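You operate a simulated robot arm through the tools that you are given. There is no shell and no other tool. Be economical: measure what you need, move in short steps, check, and stop when the job is done.

You run a simulated two-armed robot. Do the job below in one go: nothing can be reset, and whatever is moved stays where it is left.

## Task
Wipe up the spill on the dining table top with the red napkin and put it back.
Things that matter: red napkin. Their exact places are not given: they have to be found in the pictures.

Only the result counts: the job must be done as asked and must still hold three seconds after the hand-in. Knocking over, shifting, dropping, spilling or breaking anything else fails it. Flat cloth is picked up by pressing the open fingertips on it (5 to 10 N) and closing them slowly along it; thin cloth reads only 2 to 8 mm in the jaws.

## Robot
Two 7-joint arms with two-finger parallel grippers on one trunk, on a base that drives. Base frame: it is fixed to the floor where the robot stands at the start and does not move with it; the origin is under the middle of the robot, x ahead of it, y to its left, z up. Readings come in m, degrees, newtons and seconds.
The left shoulder is at the start at [0.07, 0.188, 1.372], the right one opposite. Payload 3.91 kg a hand.
The TCP of each hand is the grasp point between the finger pads, 0.03 m short of the fingertips. In the tool frame z runs along the fingers and y along their closing line. The gripper opens to 0.11 m. The fingers are 0.02 m wide and 0.01 m thick; the gripper's body (0.048 by 0.112 m) begins 0.055 m behind the TCP.
Orientation is that of the tool frame in the base frame, as [roll, pitch, yaw] about the fixed x, y, z axes, in that order (R = Rz(yaw) Ry(pitch) Rx(roll)). With the fingers straight down and closing along the base's y, the tool's x points along the base's -x, its y along +y and its z along -z.

## Interface
- The arms move only by the tool send_rows. It takes "left_plan", "right_plan" or both (then of equal length, played together; a hand with none holds still); each is a list of rows, each a list of 7 numbers: the gripper command, from -1 (fully open) to 1 (shut), values between in proportion, then the shift along the tool's x, y, z in mm, then the turn, a rotation vector about the tool's x, y, z in degrees. In form: [[claw, dx, dy, dz, ax, ay, az], ...]. A call has 1 to 12 rows; each row is the pose to reach, as a shift and turn from the pose commanded when the call began, along the tool's axes at that moment. Each row takes 0.2 s and may step no farther than 0.05 m and 8.6 degrees from the row before; otherwise, or with a gripper value out of range, the whole call is refused. Where a pose cannot be reached the arm comes as near as it can. A force on the tool above 40 N (or 10 N above the force at the start of the call, whichever is more), or a blocked arm, ends the call early, and 0.2 s more pass. Each finger travels about 0.072 m/s and halts on what it meets, pressing with about 40 N; the grip force reading is that of the motor and also rises with nothing between the fingers. The clock runs only during rows and for 0.2 s after the last one: add rows that repeat a pose to give the fingers time. The reply holds the time, the measured pose of the TCP, the force on the tool along the base axes, the opening and the grip force, in the units named above and with some noise.
- Cameras (640 x 400 px; columns grow to the right, rows downward): "scene" is now at [0.1134, -0.0142, 1.5648]; the picture's right is [-0.22, -0.98, -0.00], its down [-0.85, 0.19, -0.50] and it looks along [0.49, -0.11, -0.87] (base axes); focal length 275 px, centre (320, 200). "left" rides on the left gripper at [0.072, -0.017, -0.103] in its tool frame; the picture's right is [0.23, 0.97, 0.00], its down [-0.76, 0.18, -0.62] and it looks along [-0.61, 0.14, 0.78] (tool axes); focal length 222 px, centre (320, 200). "right" rides on the right gripper at [0.072, 0.017, -0.103] in its tool frame; the picture's right is [-0.23, 0.97, 0.00], its down [-0.76, -0.18, -0.62] and it looks along [-0.61, -0.14, 0.78] (tool axes); focal length 222 px, centre (320, 200).
- get_image(camera): a new picture of that camera. The clock stands still meanwhile.
- raise_lower(by): slides the trunk up (or, below 0, down) by that many m; the arms and the scene camera ride with it, the base frame stays. It gives what a move gives, with no picture.
- drive_base(legs): drives the robot by 1 to 6 legs, each [ahead, turn to the left] in m and degrees, along the robot's own axes; the way and the turn of a leg run together, so that a leg with both is an arc; at most 1.5 m and 180 degrees a leg. The arms and the cameras ride along, it lands a little off, and it stops where it bumps. It gives what a move gives.
- head_to(pan, tilt): turns the head with the scene camera to pan (to the left, within 86 degrees either way) and tilt (down, from -29 to 69), counted from straight ahead of the robot. It gives what a move gives.
- locate(camera, pixels): there is no depth. For up to 12 entries [column, row, z] of the newest picture of that camera ("zoom" is the newest enlarged one), the place [x, y] in the base frame at which the ray of that pixel passes the height z, good to about 0.002 m. The clock stands still meanwhile.
- inspect(camera, box): a new picture of the part [left, top, right, bottom] of that camera's present view, enlarged. The clock stands still meanwhile.
- sign_off(): hands the job in; it is judged then, once.

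Work in short steps. Measure before you move; look again where a grasp or a placing could have gone wrong, and mend it. You have 80 turns and 58 pictures in all, those below and enlarged ones among them. Open the grippers and draw the arms clear of the work before you hand the job in, unless the task says otherwise; then end with one line.

The tools are called after "Emit:" as a command line: name --argument value ..., lists and objects as JSON in quotes. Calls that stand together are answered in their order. send_rows: Moves the arms, as the interface text tells. Its arguments: {"type":"object","properties":{"left_plan":{"type":"array","items":{"type":"array","items":{"type":"number"}}},"right_plan":{"type":"array","items":{"type":"array","items":{"type":"number"}}}},"required":[]} The other tools are called the same way: raise_lower (by) slides the trunk up or down; drive_base (legs) drives the base; head_to (pan, tilt) turns the head that bears the scene camera; get_image (camera) takes a picture; locate (camera, pixels) gives the place at which the rays of pixels pass given heights; inspect (camera, box) takes an enlarged picture of a part of a camera's view; sign_off () hands the job in.

At the start:

```text
clock: 0.0
left_position: [0.523, 0.0668, 0.962]
left_tcp_rot: [-180.0, -0.1, -180.0]
left_wrist_force: [0.1, 0.9, 0.0]
left_gripper_width: 0.1098
left_finger_force: 0.1
right_position: [0.5255, -0.3374, 0.911]
right_tcp_rot: [-179.2, 5.1, 180.0]
right_wrist_force: [125.0, -5.1, -261.4]
right_gripper_width: 0.1102
right_finger_force: 0.0
trunk travel left (down, up): [-0.882, 0.058]
robot x, y, heading: [-0.0005, -0.001, -0.1]
head pan, tilt: [-12.4, 60.0]
```

scene: 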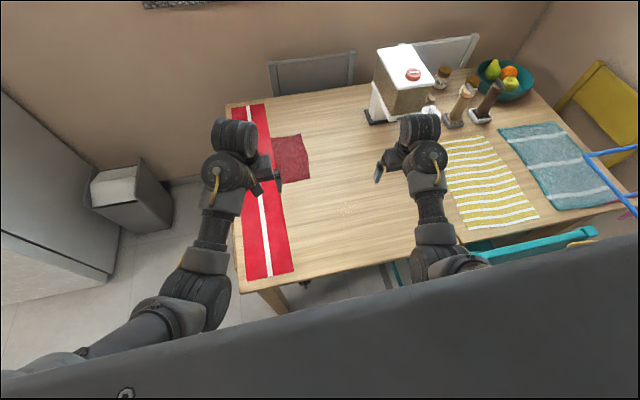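
right: 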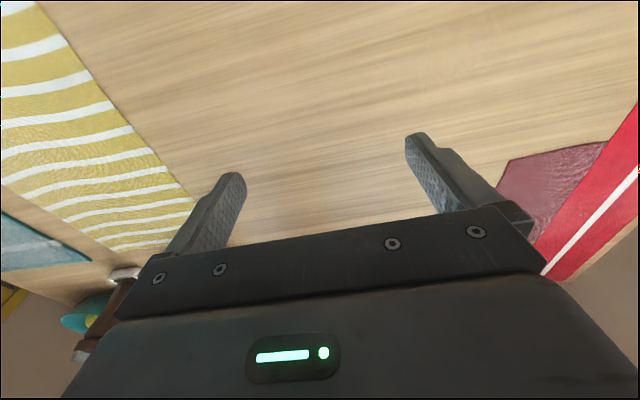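
left: 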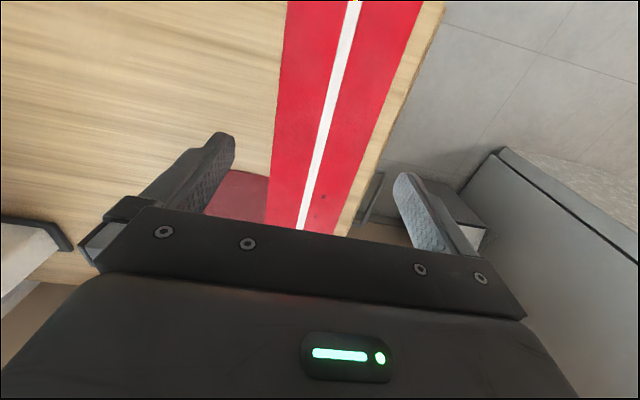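

The right wrist reads a large force at the start, so something may be in contact with it. I'll enlarge the table area to find the napkin (a dark red cloth near (290,158)) and the spill (maybe the specks near (345,208)).

Emit:
inspect --camera "scene" --box '[220, 90, 400, 290]'

Emit:
inspect --camera "scene" --box '[360, 40, 640, 280]'

Emit:
locate --camera "scene" --pixels '[[272, 137, 0.701], [302, 134, 0.701], [310, 178, 0.701], [280, 184, 0.701], [345, 208, 0.701], [332, 206, 0.701], [358, 210, 0.701], [265, 105, 0.701], [295, 272, 0.701], [445, 140, 0.701], [470, 228, 0.701]]'

```text
2.00 times, centred on (310, 190) of scene
```

zoom: 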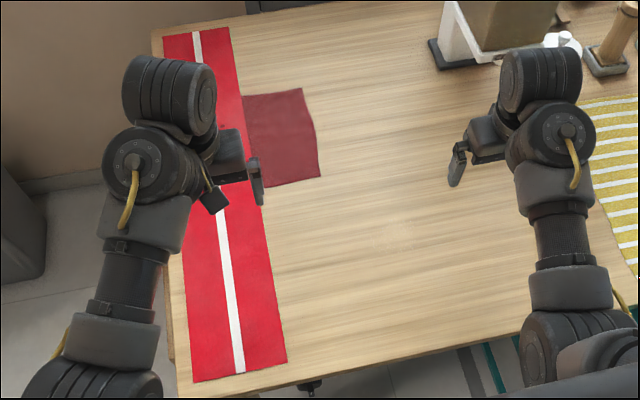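

```text
1.67 times, centred on (500, 160) of scene
```

zoom: 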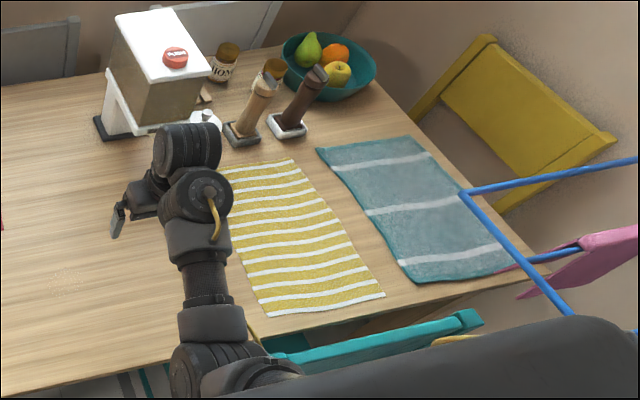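

```text
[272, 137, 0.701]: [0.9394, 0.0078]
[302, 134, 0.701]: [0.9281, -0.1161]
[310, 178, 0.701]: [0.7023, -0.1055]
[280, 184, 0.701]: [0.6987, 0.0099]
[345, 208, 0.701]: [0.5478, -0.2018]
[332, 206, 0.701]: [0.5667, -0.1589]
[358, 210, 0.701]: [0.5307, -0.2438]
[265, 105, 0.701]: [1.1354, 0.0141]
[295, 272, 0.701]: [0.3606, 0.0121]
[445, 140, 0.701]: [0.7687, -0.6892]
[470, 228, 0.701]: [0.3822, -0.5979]
```

The dark red cloth borders the bright red runner, and there is a faint patch near (345,208). I'll enlarge both.

Emit:
inspect --camera "scene" --box '[310, 180, 390, 230]'

Emit:
locate --camera "zoom" --pixels '[[320, 200, 0.701], [200, 200, 0.701], [400, 200, 0.701], [320, 140, 0.701], [320, 260, 0.701]]'

Emit:
inspect --camera "scene" --box '[250, 125, 330, 195]'

Emit:
inspect --camera "right" --box '[480, 90, 640, 290]'

```text
8.00 times, centred on (350, 205) of scene
```

zoom: 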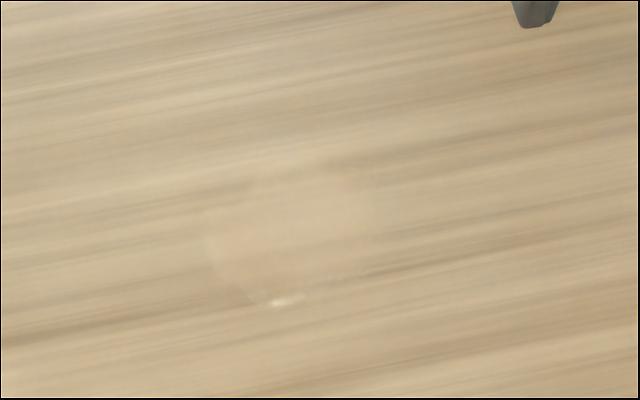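

```text
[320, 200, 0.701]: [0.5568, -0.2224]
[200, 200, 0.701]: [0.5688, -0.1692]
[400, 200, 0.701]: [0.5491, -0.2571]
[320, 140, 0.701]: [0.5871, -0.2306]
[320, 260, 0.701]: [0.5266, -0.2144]
```

```text
5.71 times, centred on (290, 160) of scene
```

zoom: 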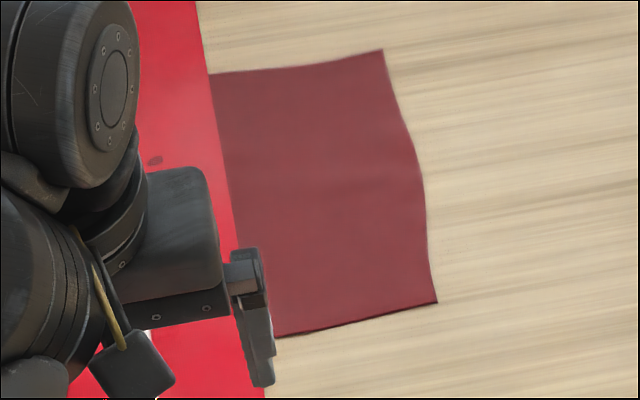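

```text
2.00 times, centred on (560, 190) of right
```

zoom: 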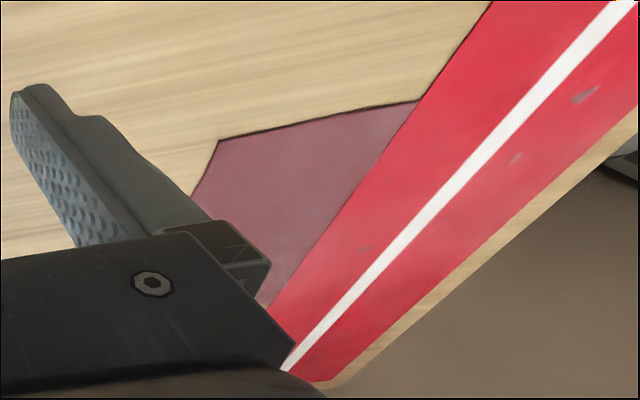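

The spill is a faint disc about 7 cm wide around (0.543, -0.207), and the napkin spans x 0.70–0.94, y 0.01 to -0.11. I'll look down at the right arm, the chair and the near table edge before moving.

Emit:
head_to --pan -40 --tilt 65

Emit:
get_image --camera "scene"

```text
clock: 0.9
left_position: [0.5231, 0.0666, 0.9612]
left_tcp_rot: [-179.9, 0.0, 180.0]
left_wrist_force: [-0.3, 0.2, 0.9]
left_gripper_width: 0.11
left_finger_force: 0.1
right_position: [0.5288, -0.3379, 0.9101]
right_tcp_rot: [-179.2, 5.9, 179.9]
right_wrist_force: [64.1, 0.0, -128.0]
right_gripper_width: 0.1101
right_finger_force: 0.1
trunk travel left (down, up): [-0.882, 0.058]
robot x, y, heading: [-0.0026, 0.0021, 0.0]
head pan, tilt: [-40.0, 65.0]
```

```text
49 pictures are left
```

scene: 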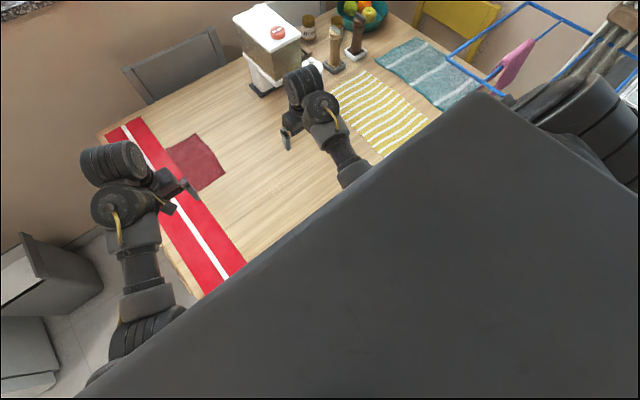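

The right arm's reading falls and its pose drifts, so its elbow probably touches the chair back. I'll raise the trunk a little to relieve it and look at what is there.

Emit:
raise_lower --by 0.05

Emit:
head_to --pan -25 --tilt 69

Emit:
get_image --camera "scene"

```text
clock: 1.8
left_position: [0.5228, 0.0674, 1.0122]
left_tcp_rot: [180.0, 0.0, -180.0]
left_wrist_force: [-0.4, 0.7, 0.2]
left_gripper_width: 0.1099
left_finger_force: 0.1
right_position: [0.5282, -0.3382, 0.9606]
right_tcp_rot: [-179.2, 5.9, 179.9]
right_wrist_force: [64.7, -2.2, -129.4]
right_gripper_width: 0.1099
right_finger_force: 0.0
trunk travel left (down, up): [-0.932, 0.008]
robot x, y, heading: [0.003, -0.0012, -0.0]
head pan, tilt: [-40.0, 65.0]
```

```text
clock: 2.6
left_position: [0.5231, 0.0681, 1.013]
left_tcp_rot: [-180.0, 0.0, -179.9]
left_wrist_force: [0.3, -0.5, -0.2]
left_gripper_width: 0.11
left_finger_force: 0.0
right_position: [0.5283, -0.3373, 0.961]
right_tcp_rot: [-179.1, 5.8, -179.9]
right_wrist_force: [64.4, -4.0, -128.5]
right_gripper_width: 0.1098
right_finger_force: 0.1
trunk travel left (down, up): [-0.932, 0.008]
robot x, y, heading: [-0.0027, -0.0014, -0.4]
head pan, tilt: [-25.0, 68.8]
```

```text
48 pictures are left
```

scene: 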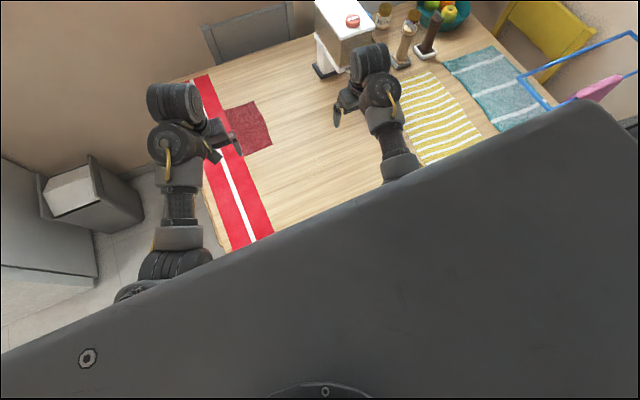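

Raising the trunk left the reading unchanged, so it is the right arm's own internal load (a self-contact or a limit), not the chair. I'll use the left arm. I need to drive closer to the napkin, so I'll tilt the left hand back and use its camera to see the gap between base, table and chair.

Emit:
send_rows --left_plan '[[-1, 0, 0, 0, 0, 8, 0], [-1, 0, 0, 0, 0, 16, 0], [-1, 0, 0, 0, 0, 24, 0], [-1, 0, 0, 0, 0, 32, 0], [-1, 0, 0, 0, 0, 40, 0], [-1, 0, 0, 0, 0, 48, 0], [-1, 0, 0, 0, 0, 56, 0], [-1, 0, 0, 0, 0, 56, 0]]'

Emit:
get_image --camera "left"

```text
clock: 3.2
left_position: [0.5246, 0.0844, 0.9598]
left_tcp_rot: [179.9, -13.3, -177.9]
left_wrist_force: [2.1, -34.8, -22.5]
left_gripper_width: 0.1101
left_finger_force: 0.2
left hand out of reach, approached as far as the arm can: row 1, 2, 3
right_position: [0.5307, -0.3351, 0.961]
right_tcp_rot: [-179.1, 6.2, -180.0]
right_wrist_force: [33.8, -2.4, -56.3]
right_gripper_width: 0.11
right_finger_force: 0.0
trunk travel left (down, up): [-0.932, 0.008]
robot x, y, heading: [0.0039, -0.0002, -0.0]
head pan, tilt: [-25.0, 68.8]
stopped in row 3 (left hand): the force on the tool passed its limit (the readings are from after the stop); the commanded pose is now the measured one
```

```text
47 pictures are left
```

left: 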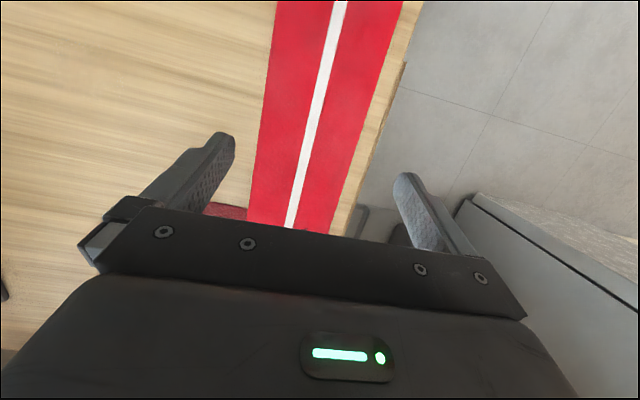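

The tilt is out of reach. I'll level the hand again and instead yaw it clockwise, to look toward the chair and the near table edge.

Emit:
send_rows --left_plan '[[-1, 0, 0, 0, 0, -7, 0], [-1, 0, 0, 0, 0, -13.3, 0], [-1, 0, 0, 0, 0, -13.3, 0]]'

Emit:
send_rows --left_plan '[[-1, 0, 0, 0, 0, 0, 8.5], [-1, 0, 0, 0, 0, 0, 17], [-1, 0, 0, 0, 0, 0, 25.5], [-1, 0, 0, 0, 0, 0, 34], [-1, 0, 0, 0, 0, 0, 42.5], [-1, 0, 0, 0, 0, 0, 51], [-1, 0, 0, 0, 0, 0, 59.5], [-1, 0, 0, 0, 0, 0, 68], [-1, 0, 0, 0, 0, 0, 76.5], [-1, 0, 0, 0, 0, 0, 85], [-1, 0, 0, 0, 0, 0, 93], [-1, 0, 0, 0, 0, 0, 100]]'

Emit:
get_image --camera "left"

```text
clock: 3.6
left_position: [0.521, 0.0831, 0.9608]
left_tcp_rot: [179.7, -10.4, -178.5]
left_wrist_force: [-0.1, -0.7, 0.5]
left_gripper_width: 0.1098
left_finger_force: 0.1
right_position: [0.5292, -0.3378, 0.9605]
right_tcp_rot: [-179.2, 6.4, -180.0]
right_wrist_force: [16.3, -2.3, -26.0]
right_gripper_width: 0.1102
right_finger_force: 0.1
trunk travel left (down, up): [-0.932, 0.008]
robot x, y, heading: [0.0022, 0.0005, 0.2]
head pan, tilt: [-25.0, 68.8]
stopped in row 1 (right hand): the force on the tool passed its limit (the readings are from after the stop); the commanded pose is now the measured one
```

```text
clock: 3.9
left_position: [0.5232, 0.0847, 0.9586]
left_tcp_rot: [-179.8, -10.1, 179.6]
left_wrist_force: [0.4, -11.9, -10.7]
left_gripper_width: 0.1099
left_finger_force: 0.1
right_position: [0.5299, -0.3361, 0.9616]
right_tcp_rot: [-179.1, 6.6, -180.0]
right_wrist_force: [8.8, -0.6, -14.2]
right_gripper_width: 0.1099
right_finger_force: 0.0
trunk travel left (down, up): [-0.932, 0.008]
robot x, y, heading: [0.0007, -0.0019, -0.0]
head pan, tilt: [-25.0, 68.8]
stopped in row 1 (left hand): the force on the tool passed its limit (the readings are from after the stop); the commanded pose is now the measured one
```

```text
46 pictures are left
```

left: 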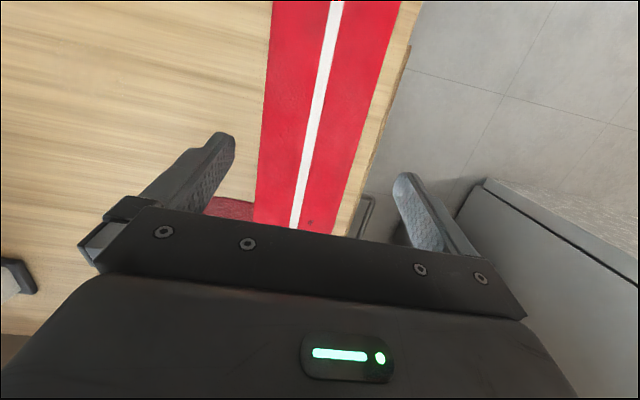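

Each early stop resets the command and the right arm's load is fading. I'll ease the left hand forward and up from its cramped pose while levelling it.

Emit:
send_rows --left_plan '[[-1, -20, 0, -5, 0, 0, 0], [-1, -40, 0, -10, 0, -4, 0], [-1, -60, 0, -15, 0, -8, 0], [-1, -60, 0, -15, 0, -10, 0], [-1, -60, 0, -15, 0, -10, 0]]'

```text
clock: 5.1
left_position: [0.5849, 0.0839, 0.9642]
left_tcp_rot: [-179.9, -0.1, 179.7]
left_wrist_force: [0.1, 0.0, -0.3]
left_gripper_width: 0.1101
left_finger_force: 0.0
right_position: [0.5298, -0.3373, 0.9628]
right_tcp_rot: [-179.1, 6.3, -179.9]
right_wrist_force: [13.8, -0.2, -26.3]
right_gripper_width: 0.1099
right_finger_force: 0.1
trunk travel left (down, up): [-0.932, 0.008]
robot x, y, heading: [0.0016, -0.0016, -0.0]
head pan, tilt: [-25.0, 68.8]
```

The left hand is free at x=0.585. Now I'll relieve the right hand the same way, moving it outward and slightly forward.

Emit:
send_rows --right_plan '[[-1, -10, -10, -5, 0, 0, 0], [-1, -20, -25, -10, 0, 3, 0], [-1, -30, -45, -15, 0, 6, 0], [-1, -30, -65, -15, 0, 6, 0], [-1, -30, -80, -15, 0, 6, 0], [-1, -30, -80, -15, 0, 6, 0]]'

Emit:
send_rows --left_plan '[[-1, 0, 0, 0, 0, 0, 8.5], [-1, 0, 0, 0, 0, 0, 17], [-1, 0, 0, 0, 0, 0, 25.5], [-1, 0, 0, 0, 0, 0, 34], [-1, 0, 0, 0, 0, 0, 42.5], [-1, 0, 0, 0, 0, 0, 51], [-1, 0, 0, 0, 0, 0, 59.5], [-1, 0, 0, 0, 0, 0, 68], [-1, 0, 0, 0, 0, 0, 76.5], [-1, 0, 0, 0, 0, 0, 85], [-1, 0, 0, 0, 0, 0, 93], [-1, 0, 0, 0, 0, 0, 100]]'

Emit:
get_image --camera "left"

```text
clock: 5.4
left_position: [0.5846, 0.0825, 0.964]
left_tcp_rot: [-179.7, -0.2, 179.6]
left_wrist_force: [0.4, 1.1, -0.6]
left_gripper_width: 0.1101
left_finger_force: 0.1
right_position: [0.5345, -0.3395, 0.9631]
right_tcp_rot: [-179.3, 6.6, 179.7]
right_wrist_force: [8.1, -3.1, -14.5]
right_gripper_width: 0.1099
right_finger_force: 0.1
trunk travel left (down, up): [-0.932, 0.008]
robot x, y, heading: [-0.0026, 0.0019, -0.3]
head pan, tilt: [-25.0, 68.8]
stopped in row 1 (right hand): the force on the tool passed its limit (the readings are from after the stop); the commanded pose is now the measured one
```

```text
clock: 8.0
left_position: [0.585, 0.084, 0.9635]
left_tcp_rot: [-179.8, 0.2, 79.6]
left_wrist_force: [0.4, -0.5, 0.4]
left_gripper_width: 0.11
left_finger_force: 0.0
right_position: [0.5341, -0.3419, 0.9629]
right_tcp_rot: [-179.3, 6.4, 179.8]
right_wrist_force: [13.9, -1.0, -27.2]
right_gripper_width: 0.1101
right_finger_force: 0.0
trunk travel left (down, up): [-0.932, 0.008]
robot x, y, heading: [0.0001, 0.0019, 0.0]
head pan, tilt: [-25.0, 68.8]
```

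```text
45 pictures are left
```

left: 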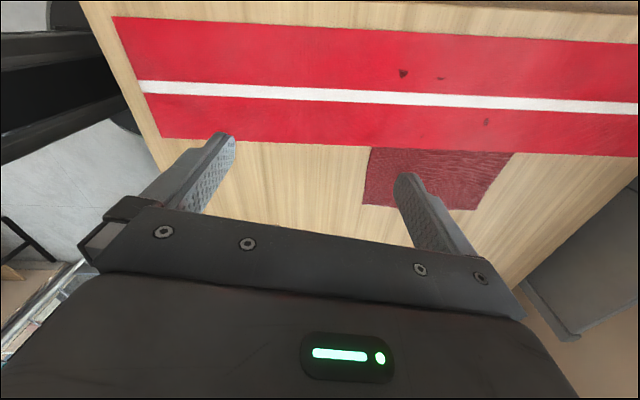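

This view shows the left table edge and a dark shape at upper left, (0–135, 30–160), which is likely the robot's base. I'll measure those.

Emit:
locate --camera "left" --pixels '[[80, 5, 0.701], [163, 140, 0.701], [120, 90, 0.1], [120, 90, 0.3], [120, 90, 0.5], [135, 125, 0.0], [135, 125, 0.3], [80, 32, 0.3], [372, 148, 0.701], [512, 153, 0.701], [476, 209, 0.701], [363, 205, 0.701]]'

Emit:
inspect --camera "left" --box '[0, 0, 220, 400]'

```text
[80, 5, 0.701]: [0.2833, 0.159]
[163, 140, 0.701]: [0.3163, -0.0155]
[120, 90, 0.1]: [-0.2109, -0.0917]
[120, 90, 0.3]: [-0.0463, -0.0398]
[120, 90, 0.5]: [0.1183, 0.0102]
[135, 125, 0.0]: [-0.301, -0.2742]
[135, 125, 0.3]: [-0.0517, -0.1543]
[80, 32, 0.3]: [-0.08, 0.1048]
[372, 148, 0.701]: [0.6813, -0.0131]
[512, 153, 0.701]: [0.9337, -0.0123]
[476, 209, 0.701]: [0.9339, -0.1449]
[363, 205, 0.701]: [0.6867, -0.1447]
```

```text
1.00 times, centred on (110, 200) of left
```

zoom: 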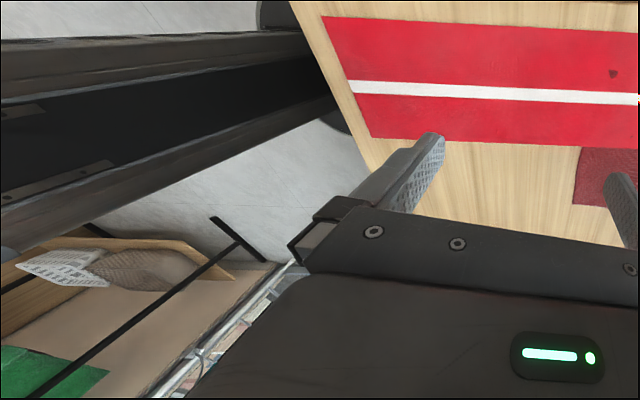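

The base is already partly under the table edge (x≈0.29), and the thin mast has some clearance. I need to know where the teal chair is, so I'll point the head back and enlarge that part.

Emit:
head_to --pan -20 --tilt 50

Emit:
get_image --camera "scene"

```text
clock: 8.8
left_position: [0.5853, 0.0838, 0.9629]
left_tcp_rot: [-179.9, 0.2, 79.7]
left_wrist_force: [0.2, -0.5, -0.1]
left_gripper_width: 0.1099
left_finger_force: 0.0
right_position: [0.5336, -0.3422, 0.9627]
right_tcp_rot: [-179.2, 6.4, 179.7]
right_wrist_force: [13.6, -0.9, -26.1]
right_gripper_width: 0.11
right_finger_force: 0.0
trunk travel left (down, up): [-0.932, 0.008]
robot x, y, heading: [-0.0015, 0.003, 0.1]
head pan, tilt: [-20.0, 50.0]
```

```text
43 pictures are left
```

scene: 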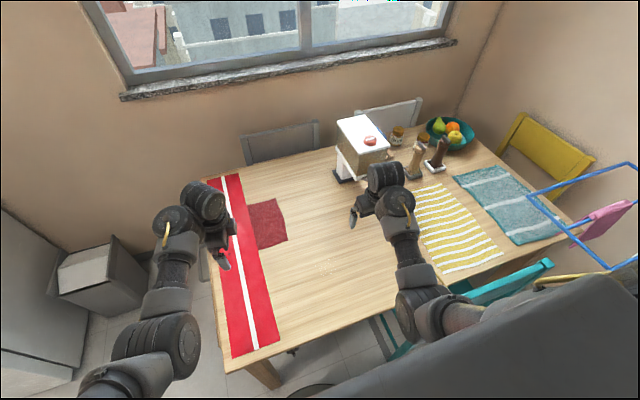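

The view shows the chair around (380–550, 260–350) and a dark rounded thing at (312,390). I'll enlarge and measure these.

Emit:
inspect --camera "scene" --box '[260, 250, 580, 400]'

Emit:
locate --camera "scene" --pixels '[[312, 384, 0.0], [312, 384, 0.15], [312, 384, 0.3], [395, 335, 0.45], [395, 335, 0.7], [385, 325, 0.0], [460, 298, 0.9], [460, 298, 0.75], [550, 262, 0.9], [550, 262, 0.75], [310, 341, 0.701], [280, 352, 0.701]]'

```text
2.00 times, centred on (420, 325) of scene
```

zoom: 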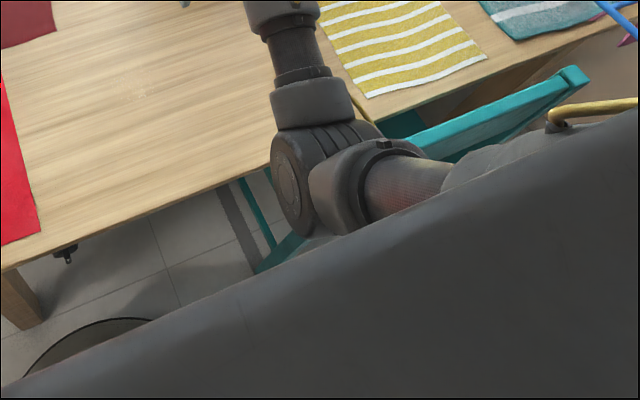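

```text
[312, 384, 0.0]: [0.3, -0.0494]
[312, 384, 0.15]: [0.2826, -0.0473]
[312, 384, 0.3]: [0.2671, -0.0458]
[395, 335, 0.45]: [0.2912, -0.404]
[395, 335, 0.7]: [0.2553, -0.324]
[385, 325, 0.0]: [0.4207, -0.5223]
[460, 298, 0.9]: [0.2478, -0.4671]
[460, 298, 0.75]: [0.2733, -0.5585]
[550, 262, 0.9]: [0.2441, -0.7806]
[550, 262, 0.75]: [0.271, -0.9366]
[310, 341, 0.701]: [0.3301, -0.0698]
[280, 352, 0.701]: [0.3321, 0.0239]
```

The base is a low disc with its front at x≈0.28. The chair back is at x≈0.25, y < -0.35, so there is room to go straight ahead under the table edge (x≈0.33). I'll yaw the left hand back and drive ahead 0.15 m.

Emit:
send_rows --left_plan '[[-1, 0, 0, 0, 0, 0, -8.5], [-1, 0, 0, 0, 0, 0, -17], [-1, 0, 0, 0, 0, 0, -25.5], [-1, 0, 0, 0, 0, 0, -34], [-1, 0, 0, 0, 0, 0, -42.5], [-1, 0, 0, 0, 0, 0, -51], [-1, 0, 0, 0, 0, 0, -59.5], [-1, 0, 0, 0, 0, 0, -68], [-1, 0, 0, 0, 0, 0, -76.5], [-1, 0, 0, 0, 0, 0, -85], [-1, 0, 0, 0, 0, 0, -93], [-1, 0, 0, 0, 0, 0, -100]]'

Emit:
locate --camera "scene" --pixels '[[247, 204, 0.701], [277, 199, 0.701], [288, 241, 0.701], [257, 250, 0.701], [342, 278, 0.701], [336, 181, 0.701], [355, 177, 0.701]]'

Emit:
drive_base --legs '[[0.15, 0]]'

Emit:
get_image --camera "scene"

```text
clock: 11.4
left_position: [0.5853, 0.0828, 0.9641]
left_tcp_rot: [-179.7, -0.3, 179.7]
left_wrist_force: [0.4, -0.1, -0.3]
left_gripper_width: 0.11
left_finger_force: 0.1
right_position: [0.5322, -0.3419, 0.9633]
right_tcp_rot: [-179.2, 6.4, 179.7]
right_wrist_force: [13.7, -0.7, -27.2]
right_gripper_width: 0.1098
right_finger_force: 0.1
trunk travel left (down, up): [-0.932, 0.008]
robot x, y, heading: [0.0016, 0.0026, 0.1]
head pan, tilt: [-20.0, 50.0]
```

```text
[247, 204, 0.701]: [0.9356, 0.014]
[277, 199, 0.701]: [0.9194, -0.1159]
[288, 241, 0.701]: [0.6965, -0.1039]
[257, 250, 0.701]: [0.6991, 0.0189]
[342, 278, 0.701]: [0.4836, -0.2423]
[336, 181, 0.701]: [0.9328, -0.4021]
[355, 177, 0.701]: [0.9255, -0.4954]
```

```text
clock: 12.6
left_position: [0.6614, 0.0921, 0.965]
left_tcp_rot: [-179.1, 0.4, 180.0]
left_wrist_force: [0.7, -1.5, -0.3]
left_gripper_width: 0.11
left_finger_force: 0.1
right_position: [0.6122, -0.3314, 0.9719]
right_tcp_rot: [-178.4, 7.0, -179.9]
right_wrist_force: [0.0, -0.6, 0.0]
right_gripper_width: 0.1099
right_finger_force: 0.1
trunk travel left (down, up): [-0.932, 0.008]
robot x, y, heading: [0.0887, -0.0291, -3.2]
head pan, tilt: [-20.0, 50.0]
stopped in leg 1: the robot was blocked; the commanded pose is now the measured one
```

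```text
41 pictures are left
```

scene: 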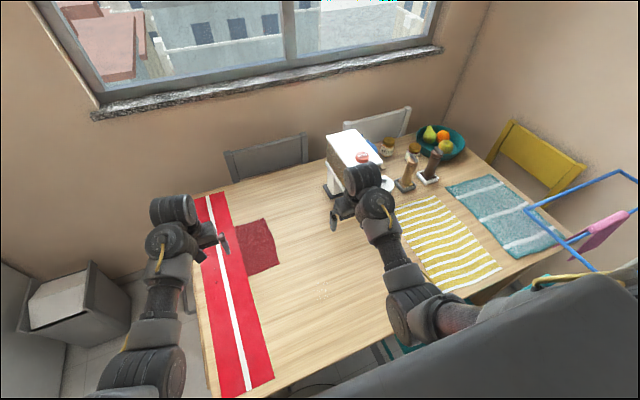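

The drive was blocked at 0.089 m with a small turn to the right, probably by the chair leg. I'll back off 1 cm to free the contact, then move the left hand toward the napkin with the fingers tilted forward to gain reach.

Emit:
drive_base --legs '[[-0.01, 0]]'

Emit:
send_rows --left_plan '[[-1, -10, -15, 5, 0, -3, 0], [-1, -20, -30, 10, 0, -6, 0], [-1, -30, -45, 15, 0, -9, 0], [-1, -40, -60, 20, 0, -12, 0], [-1, -45, -75, 25, 0, -15, 0], [-1, -50, -90, 30, 0, -18, 0], [-1, -50, -105, 35, 0, -21, 0], [-1, -50, -120, 40, 0, -24, 0], [-1, -50, -120, 40, 0, -27, 0], [-1, -50, -120, 40, 0, -30, 0], [-1, -50, -120, 40, 0, -30, 0]]'

Emit:
get_image --camera "left"

```text
clock: 13.3
left_position: [0.6609, 0.08, 0.9606]
left_tcp_rot: [-179.7, -0.4, 179.6]
left_wrist_force: [-0.2, 1.1, -0.1]
left_gripper_width: 0.1099
left_finger_force: 0.1
right_position: [0.6103, -0.3446, 0.966]
right_tcp_rot: [-178.9, 6.5, 179.7]
right_wrist_force: [1.6, 0.4, -0.1]
right_gripper_width: 0.1098
right_finger_force: 0.0
trunk travel left (down, up): [-0.932, 0.008]
robot x, y, heading: [0.0778, -0.0297, -3.1]
head pan, tilt: [-20.0, 50.0]
```

```text
clock: 15.7
left_position: [0.705, -0.0452, 0.9248]
left_tcp_rot: [-179.8, 29.9, 179.8]
left_wrist_force: [-0.5, 0.1, -0.6]
left_gripper_width: 0.1103
left_finger_force: 0.0
right_position: [0.6048, -0.3481, 0.9663]
right_tcp_rot: [-179.3, 6.8, 179.7]
right_wrist_force: [-0.1, -0.1, -0.8]
right_gripper_width: 0.1101
right_finger_force: 0.1
trunk travel left (down, up): [-0.932, 0.008]
robot x, y, heading: [0.077, -0.0262, -3.1]
head pan, tilt: [-20.0, 50.0]
```

```text
40 pictures are left
```

left: 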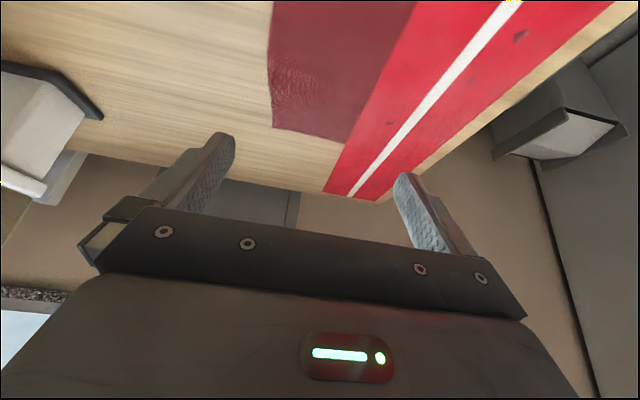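

The napkin's far edge shows at (270,125)–(345,143). I'll measure it from this view.

Emit:
locate --camera "left" --pixels '[[272, 127, 0.701], [345, 143, 0.701], [268, 60, 0.701], [272, 5, 0.701], [415, 5, 0.701], [272, 127, 0.71], [345, 143, 0.71]]'

Emit:
locate --camera "scene" --pixels '[[234, 222, 0.701], [267, 218, 0.701], [278, 265, 0.701], [246, 275, 0.701], [324, 295, 0.701]]'

```text
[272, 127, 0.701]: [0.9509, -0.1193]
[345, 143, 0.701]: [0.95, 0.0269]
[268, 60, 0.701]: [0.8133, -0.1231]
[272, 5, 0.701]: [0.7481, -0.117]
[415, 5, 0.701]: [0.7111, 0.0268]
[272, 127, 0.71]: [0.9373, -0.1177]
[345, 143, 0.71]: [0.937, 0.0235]
```

```text
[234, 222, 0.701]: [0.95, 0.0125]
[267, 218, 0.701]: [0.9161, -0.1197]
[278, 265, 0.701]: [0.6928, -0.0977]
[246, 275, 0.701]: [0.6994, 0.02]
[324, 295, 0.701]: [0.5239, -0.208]
```

The napkin spans x 0.695–0.94, y 0.02 to -0.115. I'll lower the trunk 0.1 m and reach the left hand out to about x=0.79 above it, with the gripper half shut.

Emit:
raise_lower --by -0.1

Emit:
send_rows --left_plan '[[-1, -13, 0, -7.5, 0, 0, 0], [-0.6, -26, -2, -15, 0, 0, 0], [-0.2, -39, -5, -22.5, 0, 0, 0], [0, -52, -7, -30, 0, 0, 0], [0, -65, -7, -37, 0, 0, 0], [0, -74, -7, -42, 0, 0, 0], [0, -74, -7, -42, 0, 0, 0]]'

```text
clock: 17.1
left_position: [0.7056, -0.0436, 0.826]
left_tcp_rot: [-179.7, 30.1, 179.8]
left_wrist_force: [0.6, -0.6, -0.2]
left_gripper_width: 0.1101
left_finger_force: 0.0
right_position: [0.6042, -0.3492, 0.8662]
right_tcp_rot: [-179.2, 6.9, 179.7]
right_wrist_force: [-1.2, 0.0, -0.9]
right_gripper_width: 0.1097
right_finger_force: 0.0
trunk travel left (down, up): [-0.832, 0.108]
robot x, y, heading: [0.0799, -0.0298, -2.8]
head pan, tilt: [-20.0, 50.0]
```

```text
clock: 18.7
left_position: [0.749, -0.0512, 0.8991]
left_tcp_rot: [-179.8, 29.9, 179.7]
left_wrist_force: [0.3, 1.4, -0.7]
left_gripper_width: 0.0548
left_finger_force: 0.1
right_position: [0.6067, -0.3493, 0.8646]
right_tcp_rot: [-179.2, 6.8, 179.7]
right_wrist_force: [0.0, -0.5, 0.1]
right_gripper_width: 0.1099
right_finger_force: 0.2
trunk travel left (down, up): [-0.832, 0.108]
robot x, y, heading: [0.0763, -0.0307, -2.9]
head pan, tilt: [-20.0, 50.0]
```

The hand is over the napkin at x=0.749. I'll descend to about z=0.76 and x=0.775 and check the pose.

Emit:
send_rows --left_plan '[[0, 8, 0, 22, 0, 0, 0], [0, 16, 0, 44, 0, 0, 0], [0, 24, 0, 66, 0, 0, 0], [0, 32, 0, 88, 0, 0, 0], [0, 40, 0, 110, 0, 0, 0], [0, 47, 0, 133, 0, 0, 0], [0, 47, 0, 133, 0, 0, 0]]'

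Emit:
get_image --camera "left"

Emit:
get_image --camera "scene"

```text
clock: 20.3
left_position: [0.7608, -0.054, 0.7816]
left_tcp_rot: [-179.7, 30.2, 179.8]
left_wrist_force: [3.5, -1.3, 16.5]
left_gripper_width: 0.0552
left_finger_force: 0.0
left hand out of reach, approached as far as the arm can: row 5, 6, 7
right_position: [0.6036, -0.3488, 0.8673]
right_tcp_rot: [-179.2, 6.9, 179.7]
right_wrist_force: [-0.3, 0.5, -0.9]
right_gripper_width: 0.11
right_finger_force: 0.1
trunk travel left (down, up): [-0.832, 0.108]
robot x, y, heading: [0.0774, -0.0316, -2.8]
head pan, tilt: [-20.0, 50.0]
```

```text
39 pictures are left
```

left: 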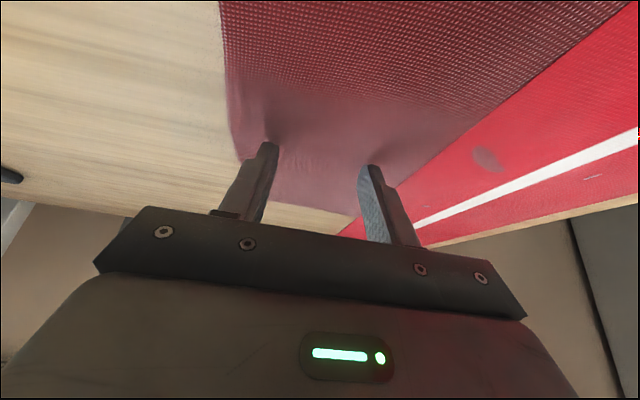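

```text
38 pictures are left
```

scene: 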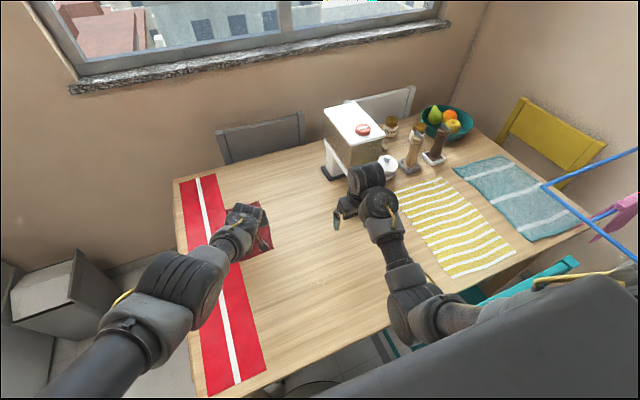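

The arm stopped at z=0.78, reported as out of reach; the 16 N may be from that limit. I'll lower the trunk 3 cm and read again.

Emit:
raise_lower --by -0.03

Emit:
inspect --camera "left" --box '[200, 80, 440, 250]'

```text
clock: 20.6
left_position: [0.7645, -0.0551, 0.7809]
left_tcp_rot: [-179.6, 31.0, 179.7]
left_wrist_force: [-5.1, 1.6, 19.4]
left_gripper_width: 0.0554
left_finger_force: 1.0
right_position: [0.6044, -0.348, 0.8615]
right_tcp_rot: [-179.3, 7.0, 179.6]
right_wrist_force: [-0.2, 0.6, -0.1]
right_gripper_width: 0.11
right_finger_force: 0.0
trunk travel left (down, up): [-0.827, 0.113]
robot x, y, heading: [0.0789, -0.0334, -2.8]
head pan, tilt: [-20.0, 50.0]
stopped: the force on the tool passed its limit (the readings are from after the stop); the commanded pose is now the measured one
```

```text
2.35 times, centred on (320, 165) of left
```

zoom: 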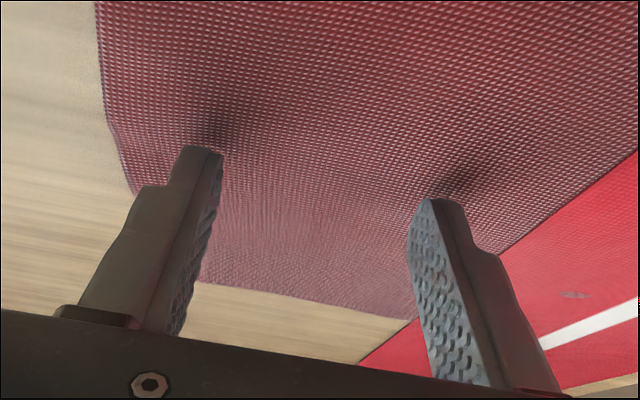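

Force grew and the fingertips dimple the cloth, so they really are in contact. The table top is therefore about z=0.75, and the views from different sides agree with that. Corrected, the napkin centre is about (0.777, -0.05), just where the tips are, and the spill is about (0.519, -0.196). I'll ease up slightly for 5–10 N.

Emit:
send_rows --left_plan '[[0, -0.5, 0, -1, 0, 0, 0], [0, -0.5, 0, -1, 0, 0, 0]]'

Emit:
locate --camera "scene" --pixels '[[322, 279, 0.75], [273, 248, 0.75], [265, 203, 0.75]]'

Emit:
inspect --camera "scene" --box '[280, 240, 380, 310]'

```text
clock: 21.2
left_position: [0.7641, -0.0534, 0.7814]
left_tcp_rot: [-179.7, 30.7, 179.8]
left_wrist_force: [4.0, -1.9, 17.4]
left_gripper_width: 0.0549
left_finger_force: 0.0
right_position: [0.6054, -0.3487, 0.8628]
right_tcp_rot: [-179.2, 6.9, 179.8]
right_wrist_force: [-0.2, 0.4, 0.4]
right_gripper_width: 0.1099
right_finger_force: 0.1
trunk travel left (down, up): [-0.827, 0.113]
robot x, y, heading: [0.0775, -0.0305, -3.3]
head pan, tilt: [-20.0, 50.0]
```

```text
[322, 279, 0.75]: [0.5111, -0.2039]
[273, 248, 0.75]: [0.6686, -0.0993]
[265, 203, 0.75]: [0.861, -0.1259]
```

```text
5.71 times, centred on (330, 275) of scene
```

zoom: 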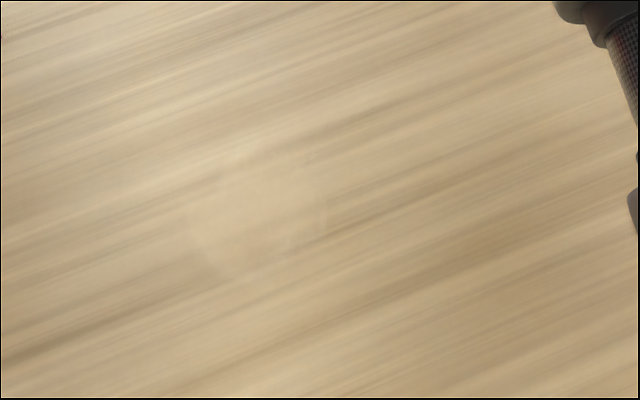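

Still about 17 N. I'll rise a bit more and measure the spill centre at zoom (258,217).

Emit:
locate --camera "zoom" --pixels '[[258, 217, 0.75], [185, 217, 0.75], [328, 210, 0.75], [258, 148, 0.75], [250, 282, 0.75]]'

Emit:
send_rows --left_plan '[[0, -1, 0, -2, 0, 0, 0], [0, -1, 0, -2, 0, 0, 0]]'

```text
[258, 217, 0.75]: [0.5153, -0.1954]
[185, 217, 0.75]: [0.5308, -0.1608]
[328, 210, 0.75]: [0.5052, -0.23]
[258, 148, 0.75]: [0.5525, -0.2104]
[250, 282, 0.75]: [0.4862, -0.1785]
```

```text
clock: 21.8
left_position: [0.7638, -0.0454, 0.7818]
left_tcp_rot: [179.7, 30.6, 180.0]
left_wrist_force: [-0.8, -2.6, 16.2]
left_gripper_width: 0.0553
left_finger_force: 0.2
right_position: [0.6042, -0.3502, 0.8628]
right_tcp_rot: [-179.2, 7.0, 179.6]
right_wrist_force: [0.2, 1.3, 0.8]
right_gripper_width: 0.11
right_finger_force: 0.1
trunk travel left (down, up): [-0.827, 0.113]
robot x, y, heading: [0.0779, -0.0298, -2.8]
head pan, tilt: [-20.0, 50.0]
```

The press is only falling slowly. I'll raise 4 mm more.

Emit:
send_rows --left_plan '[[0, -1, -4, -2, 0, 0, 0], [0, -2, -4, -3.5, 0, 0, 0], [0, -2, -4, -3.5, 0, 0, 0]]'

```text
clock: 22.6
left_position: [0.7659, -0.0423, 0.7813]
left_tcp_rot: [179.4, 30.4, -179.8]
left_wrist_force: [0.0, -0.2, 0.6]
left_gripper_width: 0.0552
left_finger_force: 0.0
right_position: [0.606, -0.3484, 0.8615]
right_tcp_rot: [-179.2, 6.8, 179.7]
right_wrist_force: [-0.2, -0.2, -0.6]
right_gripper_width: 0.1099
right_finger_force: 0.1
trunk travel left (down, up): [-0.827, 0.113]
robot x, y, heading: [0.078, -0.0308, -2.8]
head pan, tilt: [-20.0, 50.0]
```

Contact is now at 0.6 N. I'll shift 8 mm to the right and press about 2 mm down for 5–10 N.

Emit:
send_rows --left_plan '[[0, -1, -3, -2, 0, 0, 0], [0, -1, -8, -2, 0, 0, 0], [0, 0, -8, 0, 0, 0, 0], [0, 1, -8, 1.8, 0, 0, 0], [0, 1, -8, 1.8, 0, 0, 0]]'

```text
clock: 23.8
left_position: [0.7611, -0.0661, 0.7825]
left_tcp_rot: [-179.7, 30.4, 179.8]
left_wrist_force: [0.2, 0.3, 0.3]
left_gripper_width: 0.0551
left_finger_force: 0.0
right_position: [0.6053, -0.3485, 0.8623]
right_tcp_rot: [-179.2, 6.8, 179.8]
right_wrist_force: [0.4, 0.8, 0.0]
right_gripper_width: 0.1101
right_finger_force: 0.0
trunk travel left (down, up): [-0.827, 0.113]
robot x, y, heading: [0.0783, -0.0263, -2.9]
head pan, tilt: [-20.0, 50.0]
```

The tips now hover at y=-0.066, close to the free edge. I'll shift back 7 mm and press down a bit more.

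Emit:
send_rows --left_plan '[[0, 0, 7, 0, 0, 0, 0], [0, 0.8, 7, 1.5, 0, 0, 0], [0, 1.5, 7, 2.6, 0, 0, 0], [0, 1.5, 7, 2.6, 0, 0, 0]]'

```text
clock: 24.8
left_position: [0.7628, -0.0585, 0.7814]
left_tcp_rot: [-179.6, 30.6, 179.8]
left_wrist_force: [1.6, -0.3, 11.9]
left_gripper_width: 0.055
left_finger_force: 0.0
right_position: [0.6053, -0.3483, 0.862]
right_tcp_rot: [-179.2, 6.9, 179.7]
right_wrist_force: [0.2, 0.5, 0.2]
right_gripper_width: 0.1101
right_finger_force: 0.0
trunk travel left (down, up): [-0.827, 0.113]
robot x, y, heading: [0.0747, -0.033, -2.9]
head pan, tilt: [-20.0, 50.0]
```

Press is about 12 N. I'll ease up by 0.6 mm and close slowly.

Emit:
send_rows --left_plan '[[0.1, -0.3, 0, -0.5, 0, 0, 0], [0.2, -0.3, 0, -0.5, 0, 0, 0], [0.3, -0.3, 0, -0.5, 0, 0, 0], [0.4, -0.3, 0, -0.5, 0, 0, 0], [0.5, -0.3, 0, -0.5, 0, 0, 0], [0.6, -0.3, 0, -0.5, 0, 0, 0], [0.7, -0.3, 0, -0.5, 0, 0, 0], [0.8, -0.3, 0, -0.5, 0, 0, 0], [0.9, -0.3, 0, -0.5, 0, 0, 0], [1, -0.3, 0, -0.5, 0, 0, 0], [1, -0.3, 0, -0.5, 0, 0, 0], [1, -0.3, 0, -0.5, 0, 0, 0]]'

Emit:
inspect --camera "left" --box '[160, 50, 480, 250]'

```text
clock: 27.4
left_position: [0.7618, -0.0585, 0.7826]
left_tcp_rot: [-179.7, 30.5, 179.7]
left_wrist_force: [-0.2, -2.1, 12.0]
left_gripper_width: 0.002
left_finger_force: 40.0
right_position: [0.6043, -0.349, 0.8634]
right_tcp_rot: [-179.2, 6.9, 179.7]
right_wrist_force: [0.7, 0.1, 0.7]
right_gripper_width: 0.1102
right_finger_force: 0.0
trunk travel left (down, up): [-0.827, 0.113]
robot x, y, heading: [0.0788, -0.0256, -3.2]
head pan, tilt: [-20.0, 50.0]
```

```text
2.00 times, centred on (320, 150) of left
```

zoom: 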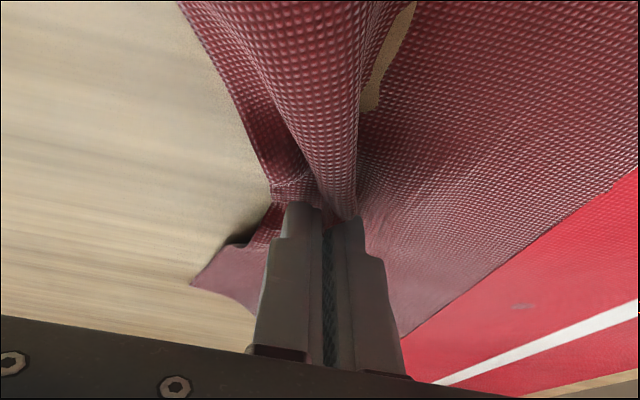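

A fold is gripped (2 mm). I'll lift 5 cm and check whether the cloth comes along and the runner stays put.

Emit:
send_rows --left_plan '[[1, -5, 0, -8.7, 0, 0, 0], [1, -10, 0, -17.3, 0, 0, 0], [1, -15, 0, -26, 0, 0, 0], [1, -20, 0, -34.6, 0, 0, 0], [1, -25, 0, -43.3, 0, 0, 0], [1, -25, 0, -43.3, 0, 0, 0]]'

Emit:
get_image --camera "left"

Emit:
get_image --camera "scene"

```text
clock: 28.8
left_position: [0.7856, 0.0076, 0.8279]
left_tcp_rot: [176.2, 31.5, -179.3]
left_wrist_force: [-0.2, 0.6, 0.3]
left_gripper_width: 0.002
left_finger_force: 40.0
left hand out of reach, approached as far as the arm can: row 2, 3, 4
right_position: [0.6052, -0.3479, 0.8623]
right_tcp_rot: [-179.2, 6.8, 179.8]
right_wrist_force: [0.4, 0.7, 0.1]
right_gripper_width: 0.11
right_finger_force: 0.1
trunk travel left (down, up): [-0.827, 0.113]
robot x, y, heading: [0.0778, -0.0291, -2.7]
head pan, tilt: [-20.0, 50.0]
```

```text
34 pictures are left
```

left: 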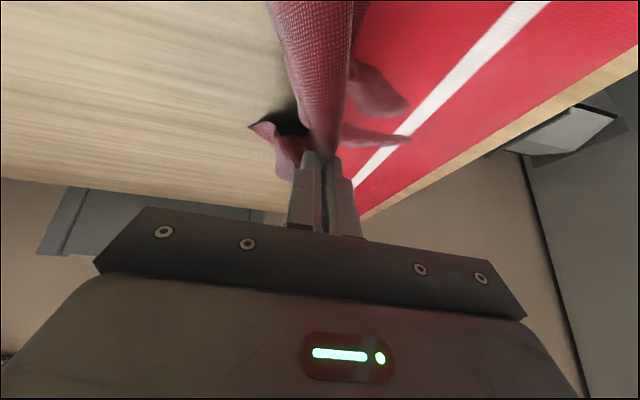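

```text
33 pictures are left
```

scene: 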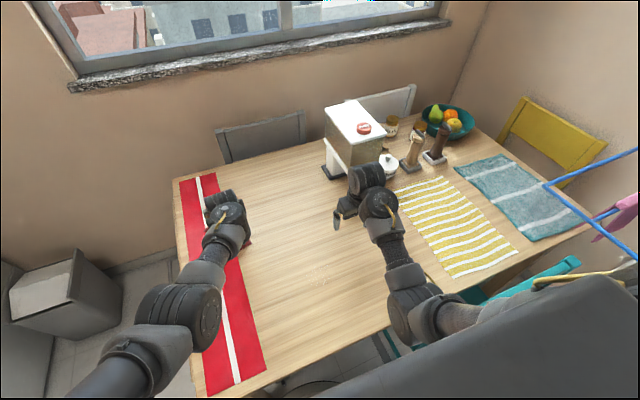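

The napkin is free and the runner stayed in place. I'll bring the hand back and up toward the spill, straightening the tilt.

Emit:
send_rows --left_plan '[[1, 5.7, -15, -38.6, 0, 4, 0], [1, 7.2, -35, -74.6, 0, 8, 0], [1, 18.1, -60, -104.6, 0, 12, 0], [1, 38.5, -85, -128.8, 0, 16, 0], [1, 64.1, -110, -144.4, 0, 20, 0], [1, 89.7, -135, -160, 0, 24, 0], [1, 115.3, -160, -175.6, 0, 28, 0], [1, 140.9, -180, -191.2, 0, 31, 0], [1, 140.9, -180, -191.2, 0, 31, 0]]'

Emit:
get_image --camera "left"

Emit:
get_image --camera "scene"

```text
clock: 30.6
left_position: [0.5991, -0.0965, 0.8999]
left_tcp_rot: [173.6, 4.6, -175.5]
left_wrist_force: [-0.8, 0.0, -0.6]
left_gripper_width: 0.002
left_finger_force: 39.5
left hand out of reach, approached as far as the arm can: row 6, 7, 8, 9
right_position: [0.6052, -0.3479, 0.862]
right_tcp_rot: [-179.1, 6.8, 179.7]
right_wrist_force: [0.9, 0.4, -0.5]
right_gripper_width: 0.11
right_finger_force: 0.0
trunk travel left (down, up): [-0.827, 0.113]
robot x, y, heading: [0.073, -0.028, -3.0]
head pan, tilt: [-20.0, 50.0]
stopped in row 9 (left hand): the arm was blocked; the commanded pose is now the measured one
```

```text
32 pictures are left
```

left: 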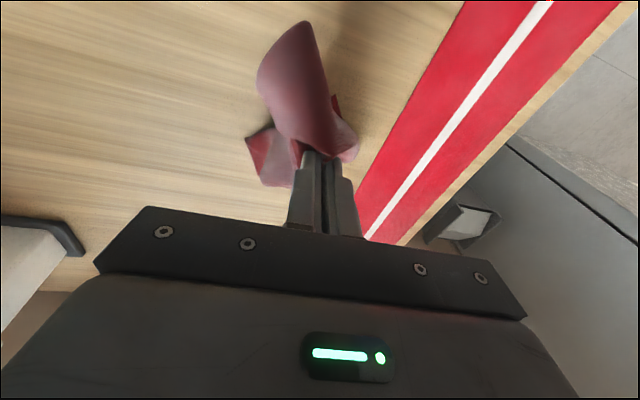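

```text
31 pictures are left
```

scene: 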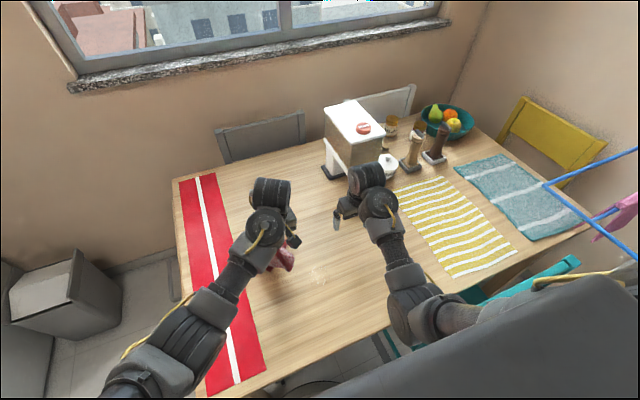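

The left arm is blocked across the body at y≈-0.10. I'll raise the trunk for clearance, back up 8 cm and turn 15° right, so the spill lies in front of the left arm.

Emit:
raise_lower --by 0.08

Emit:
drive_base --legs '[[-0.08, 0], [0, -15]]'

Emit:
get_image --camera "left"

Emit:
get_image --camera "scene"

```text
clock: 31.8
left_position: [0.5995, -0.0965, 0.9796]
left_tcp_rot: [173.7, 4.8, -175.6]
left_wrist_force: [0.4, -0.5, -0.4]
left_gripper_width: 0.0019
left_finger_force: 39.9
right_position: [0.6054, -0.3488, 0.9417]
right_tcp_rot: [-179.2, 6.8, 179.7]
right_wrist_force: [0.3, 0.0, -0.9]
right_gripper_width: 0.11
right_finger_force: 0.1
trunk travel left (down, up): [-0.907, 0.033]
robot x, y, heading: [0.0782, -0.0288, -3.1]
head pan, tilt: [-20.0, 50.0]
```

```text
clock: 33.7
left_position: [0.485, -0.2206, 0.978]
left_tcp_rot: [173.6, 4.6, 170.0]
left_wrist_force: [0.9, 0.7, 0.6]
left_gripper_width: 0.0019
left_finger_force: 40.1
right_position: [0.4278, -0.4663, 0.941]
right_tcp_rot: [-179.2, 6.7, 165.2]
right_wrist_force: [0.3, 0.3, -0.1]
right_gripper_width: 0.11
right_finger_force: 0.1
trunk travel left (down, up): [-0.907, 0.033]
robot x, y, heading: [-0.0018, -0.0224, -17.3]
head pan, tilt: [-20.0, 50.0]
```

```text
30 pictures are left
```

left: 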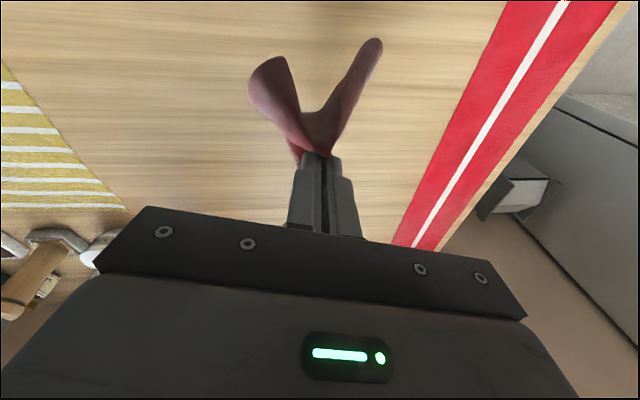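

```text
29 pictures are left
```

scene: 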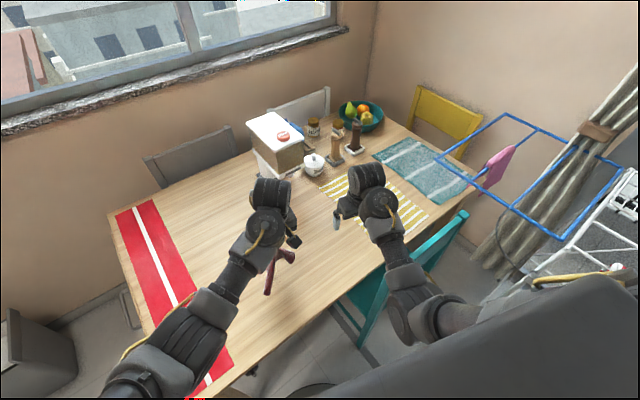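

The napkin hangs clear at (0.485,-0.22). I'll level the hand over the spill at (0.516,-0.195) and come partway down.

Emit:
send_rows --left_plan '[[1, -10, 10, 20, 3, 2, 0], [1, -15, 15, 40, 6.4, 4.6, 0], [1, -15, 18, 60, 6.4, 4.6, 0], [1, -15, 20, 80, 6.4, 4.6, 0], [1, -15, 20, 80, 6.4, 4.6, 0]]'

```text
clock: 34.9
left_position: [0.5285, -0.1699, 0.8969]
left_tcp_rot: [178.0, 0.7, 171.5]
left_wrist_force: [-0.2, 0.6, 0.4]
left_gripper_width: 0.0015
left_finger_force: 40.6
right_position: [0.4276, -0.4658, 0.9418]
right_tcp_rot: [-179.2, 6.8, 165.1]
right_wrist_force: [0.0, 1.9, -0.3]
right_gripper_width: 0.11
right_finger_force: 0.2
trunk travel left (down, up): [-0.907, 0.033]
robot x, y, heading: [-0.0059, -0.0262, -17.3]
head pan, tilt: [-20.0, 50.0]
```

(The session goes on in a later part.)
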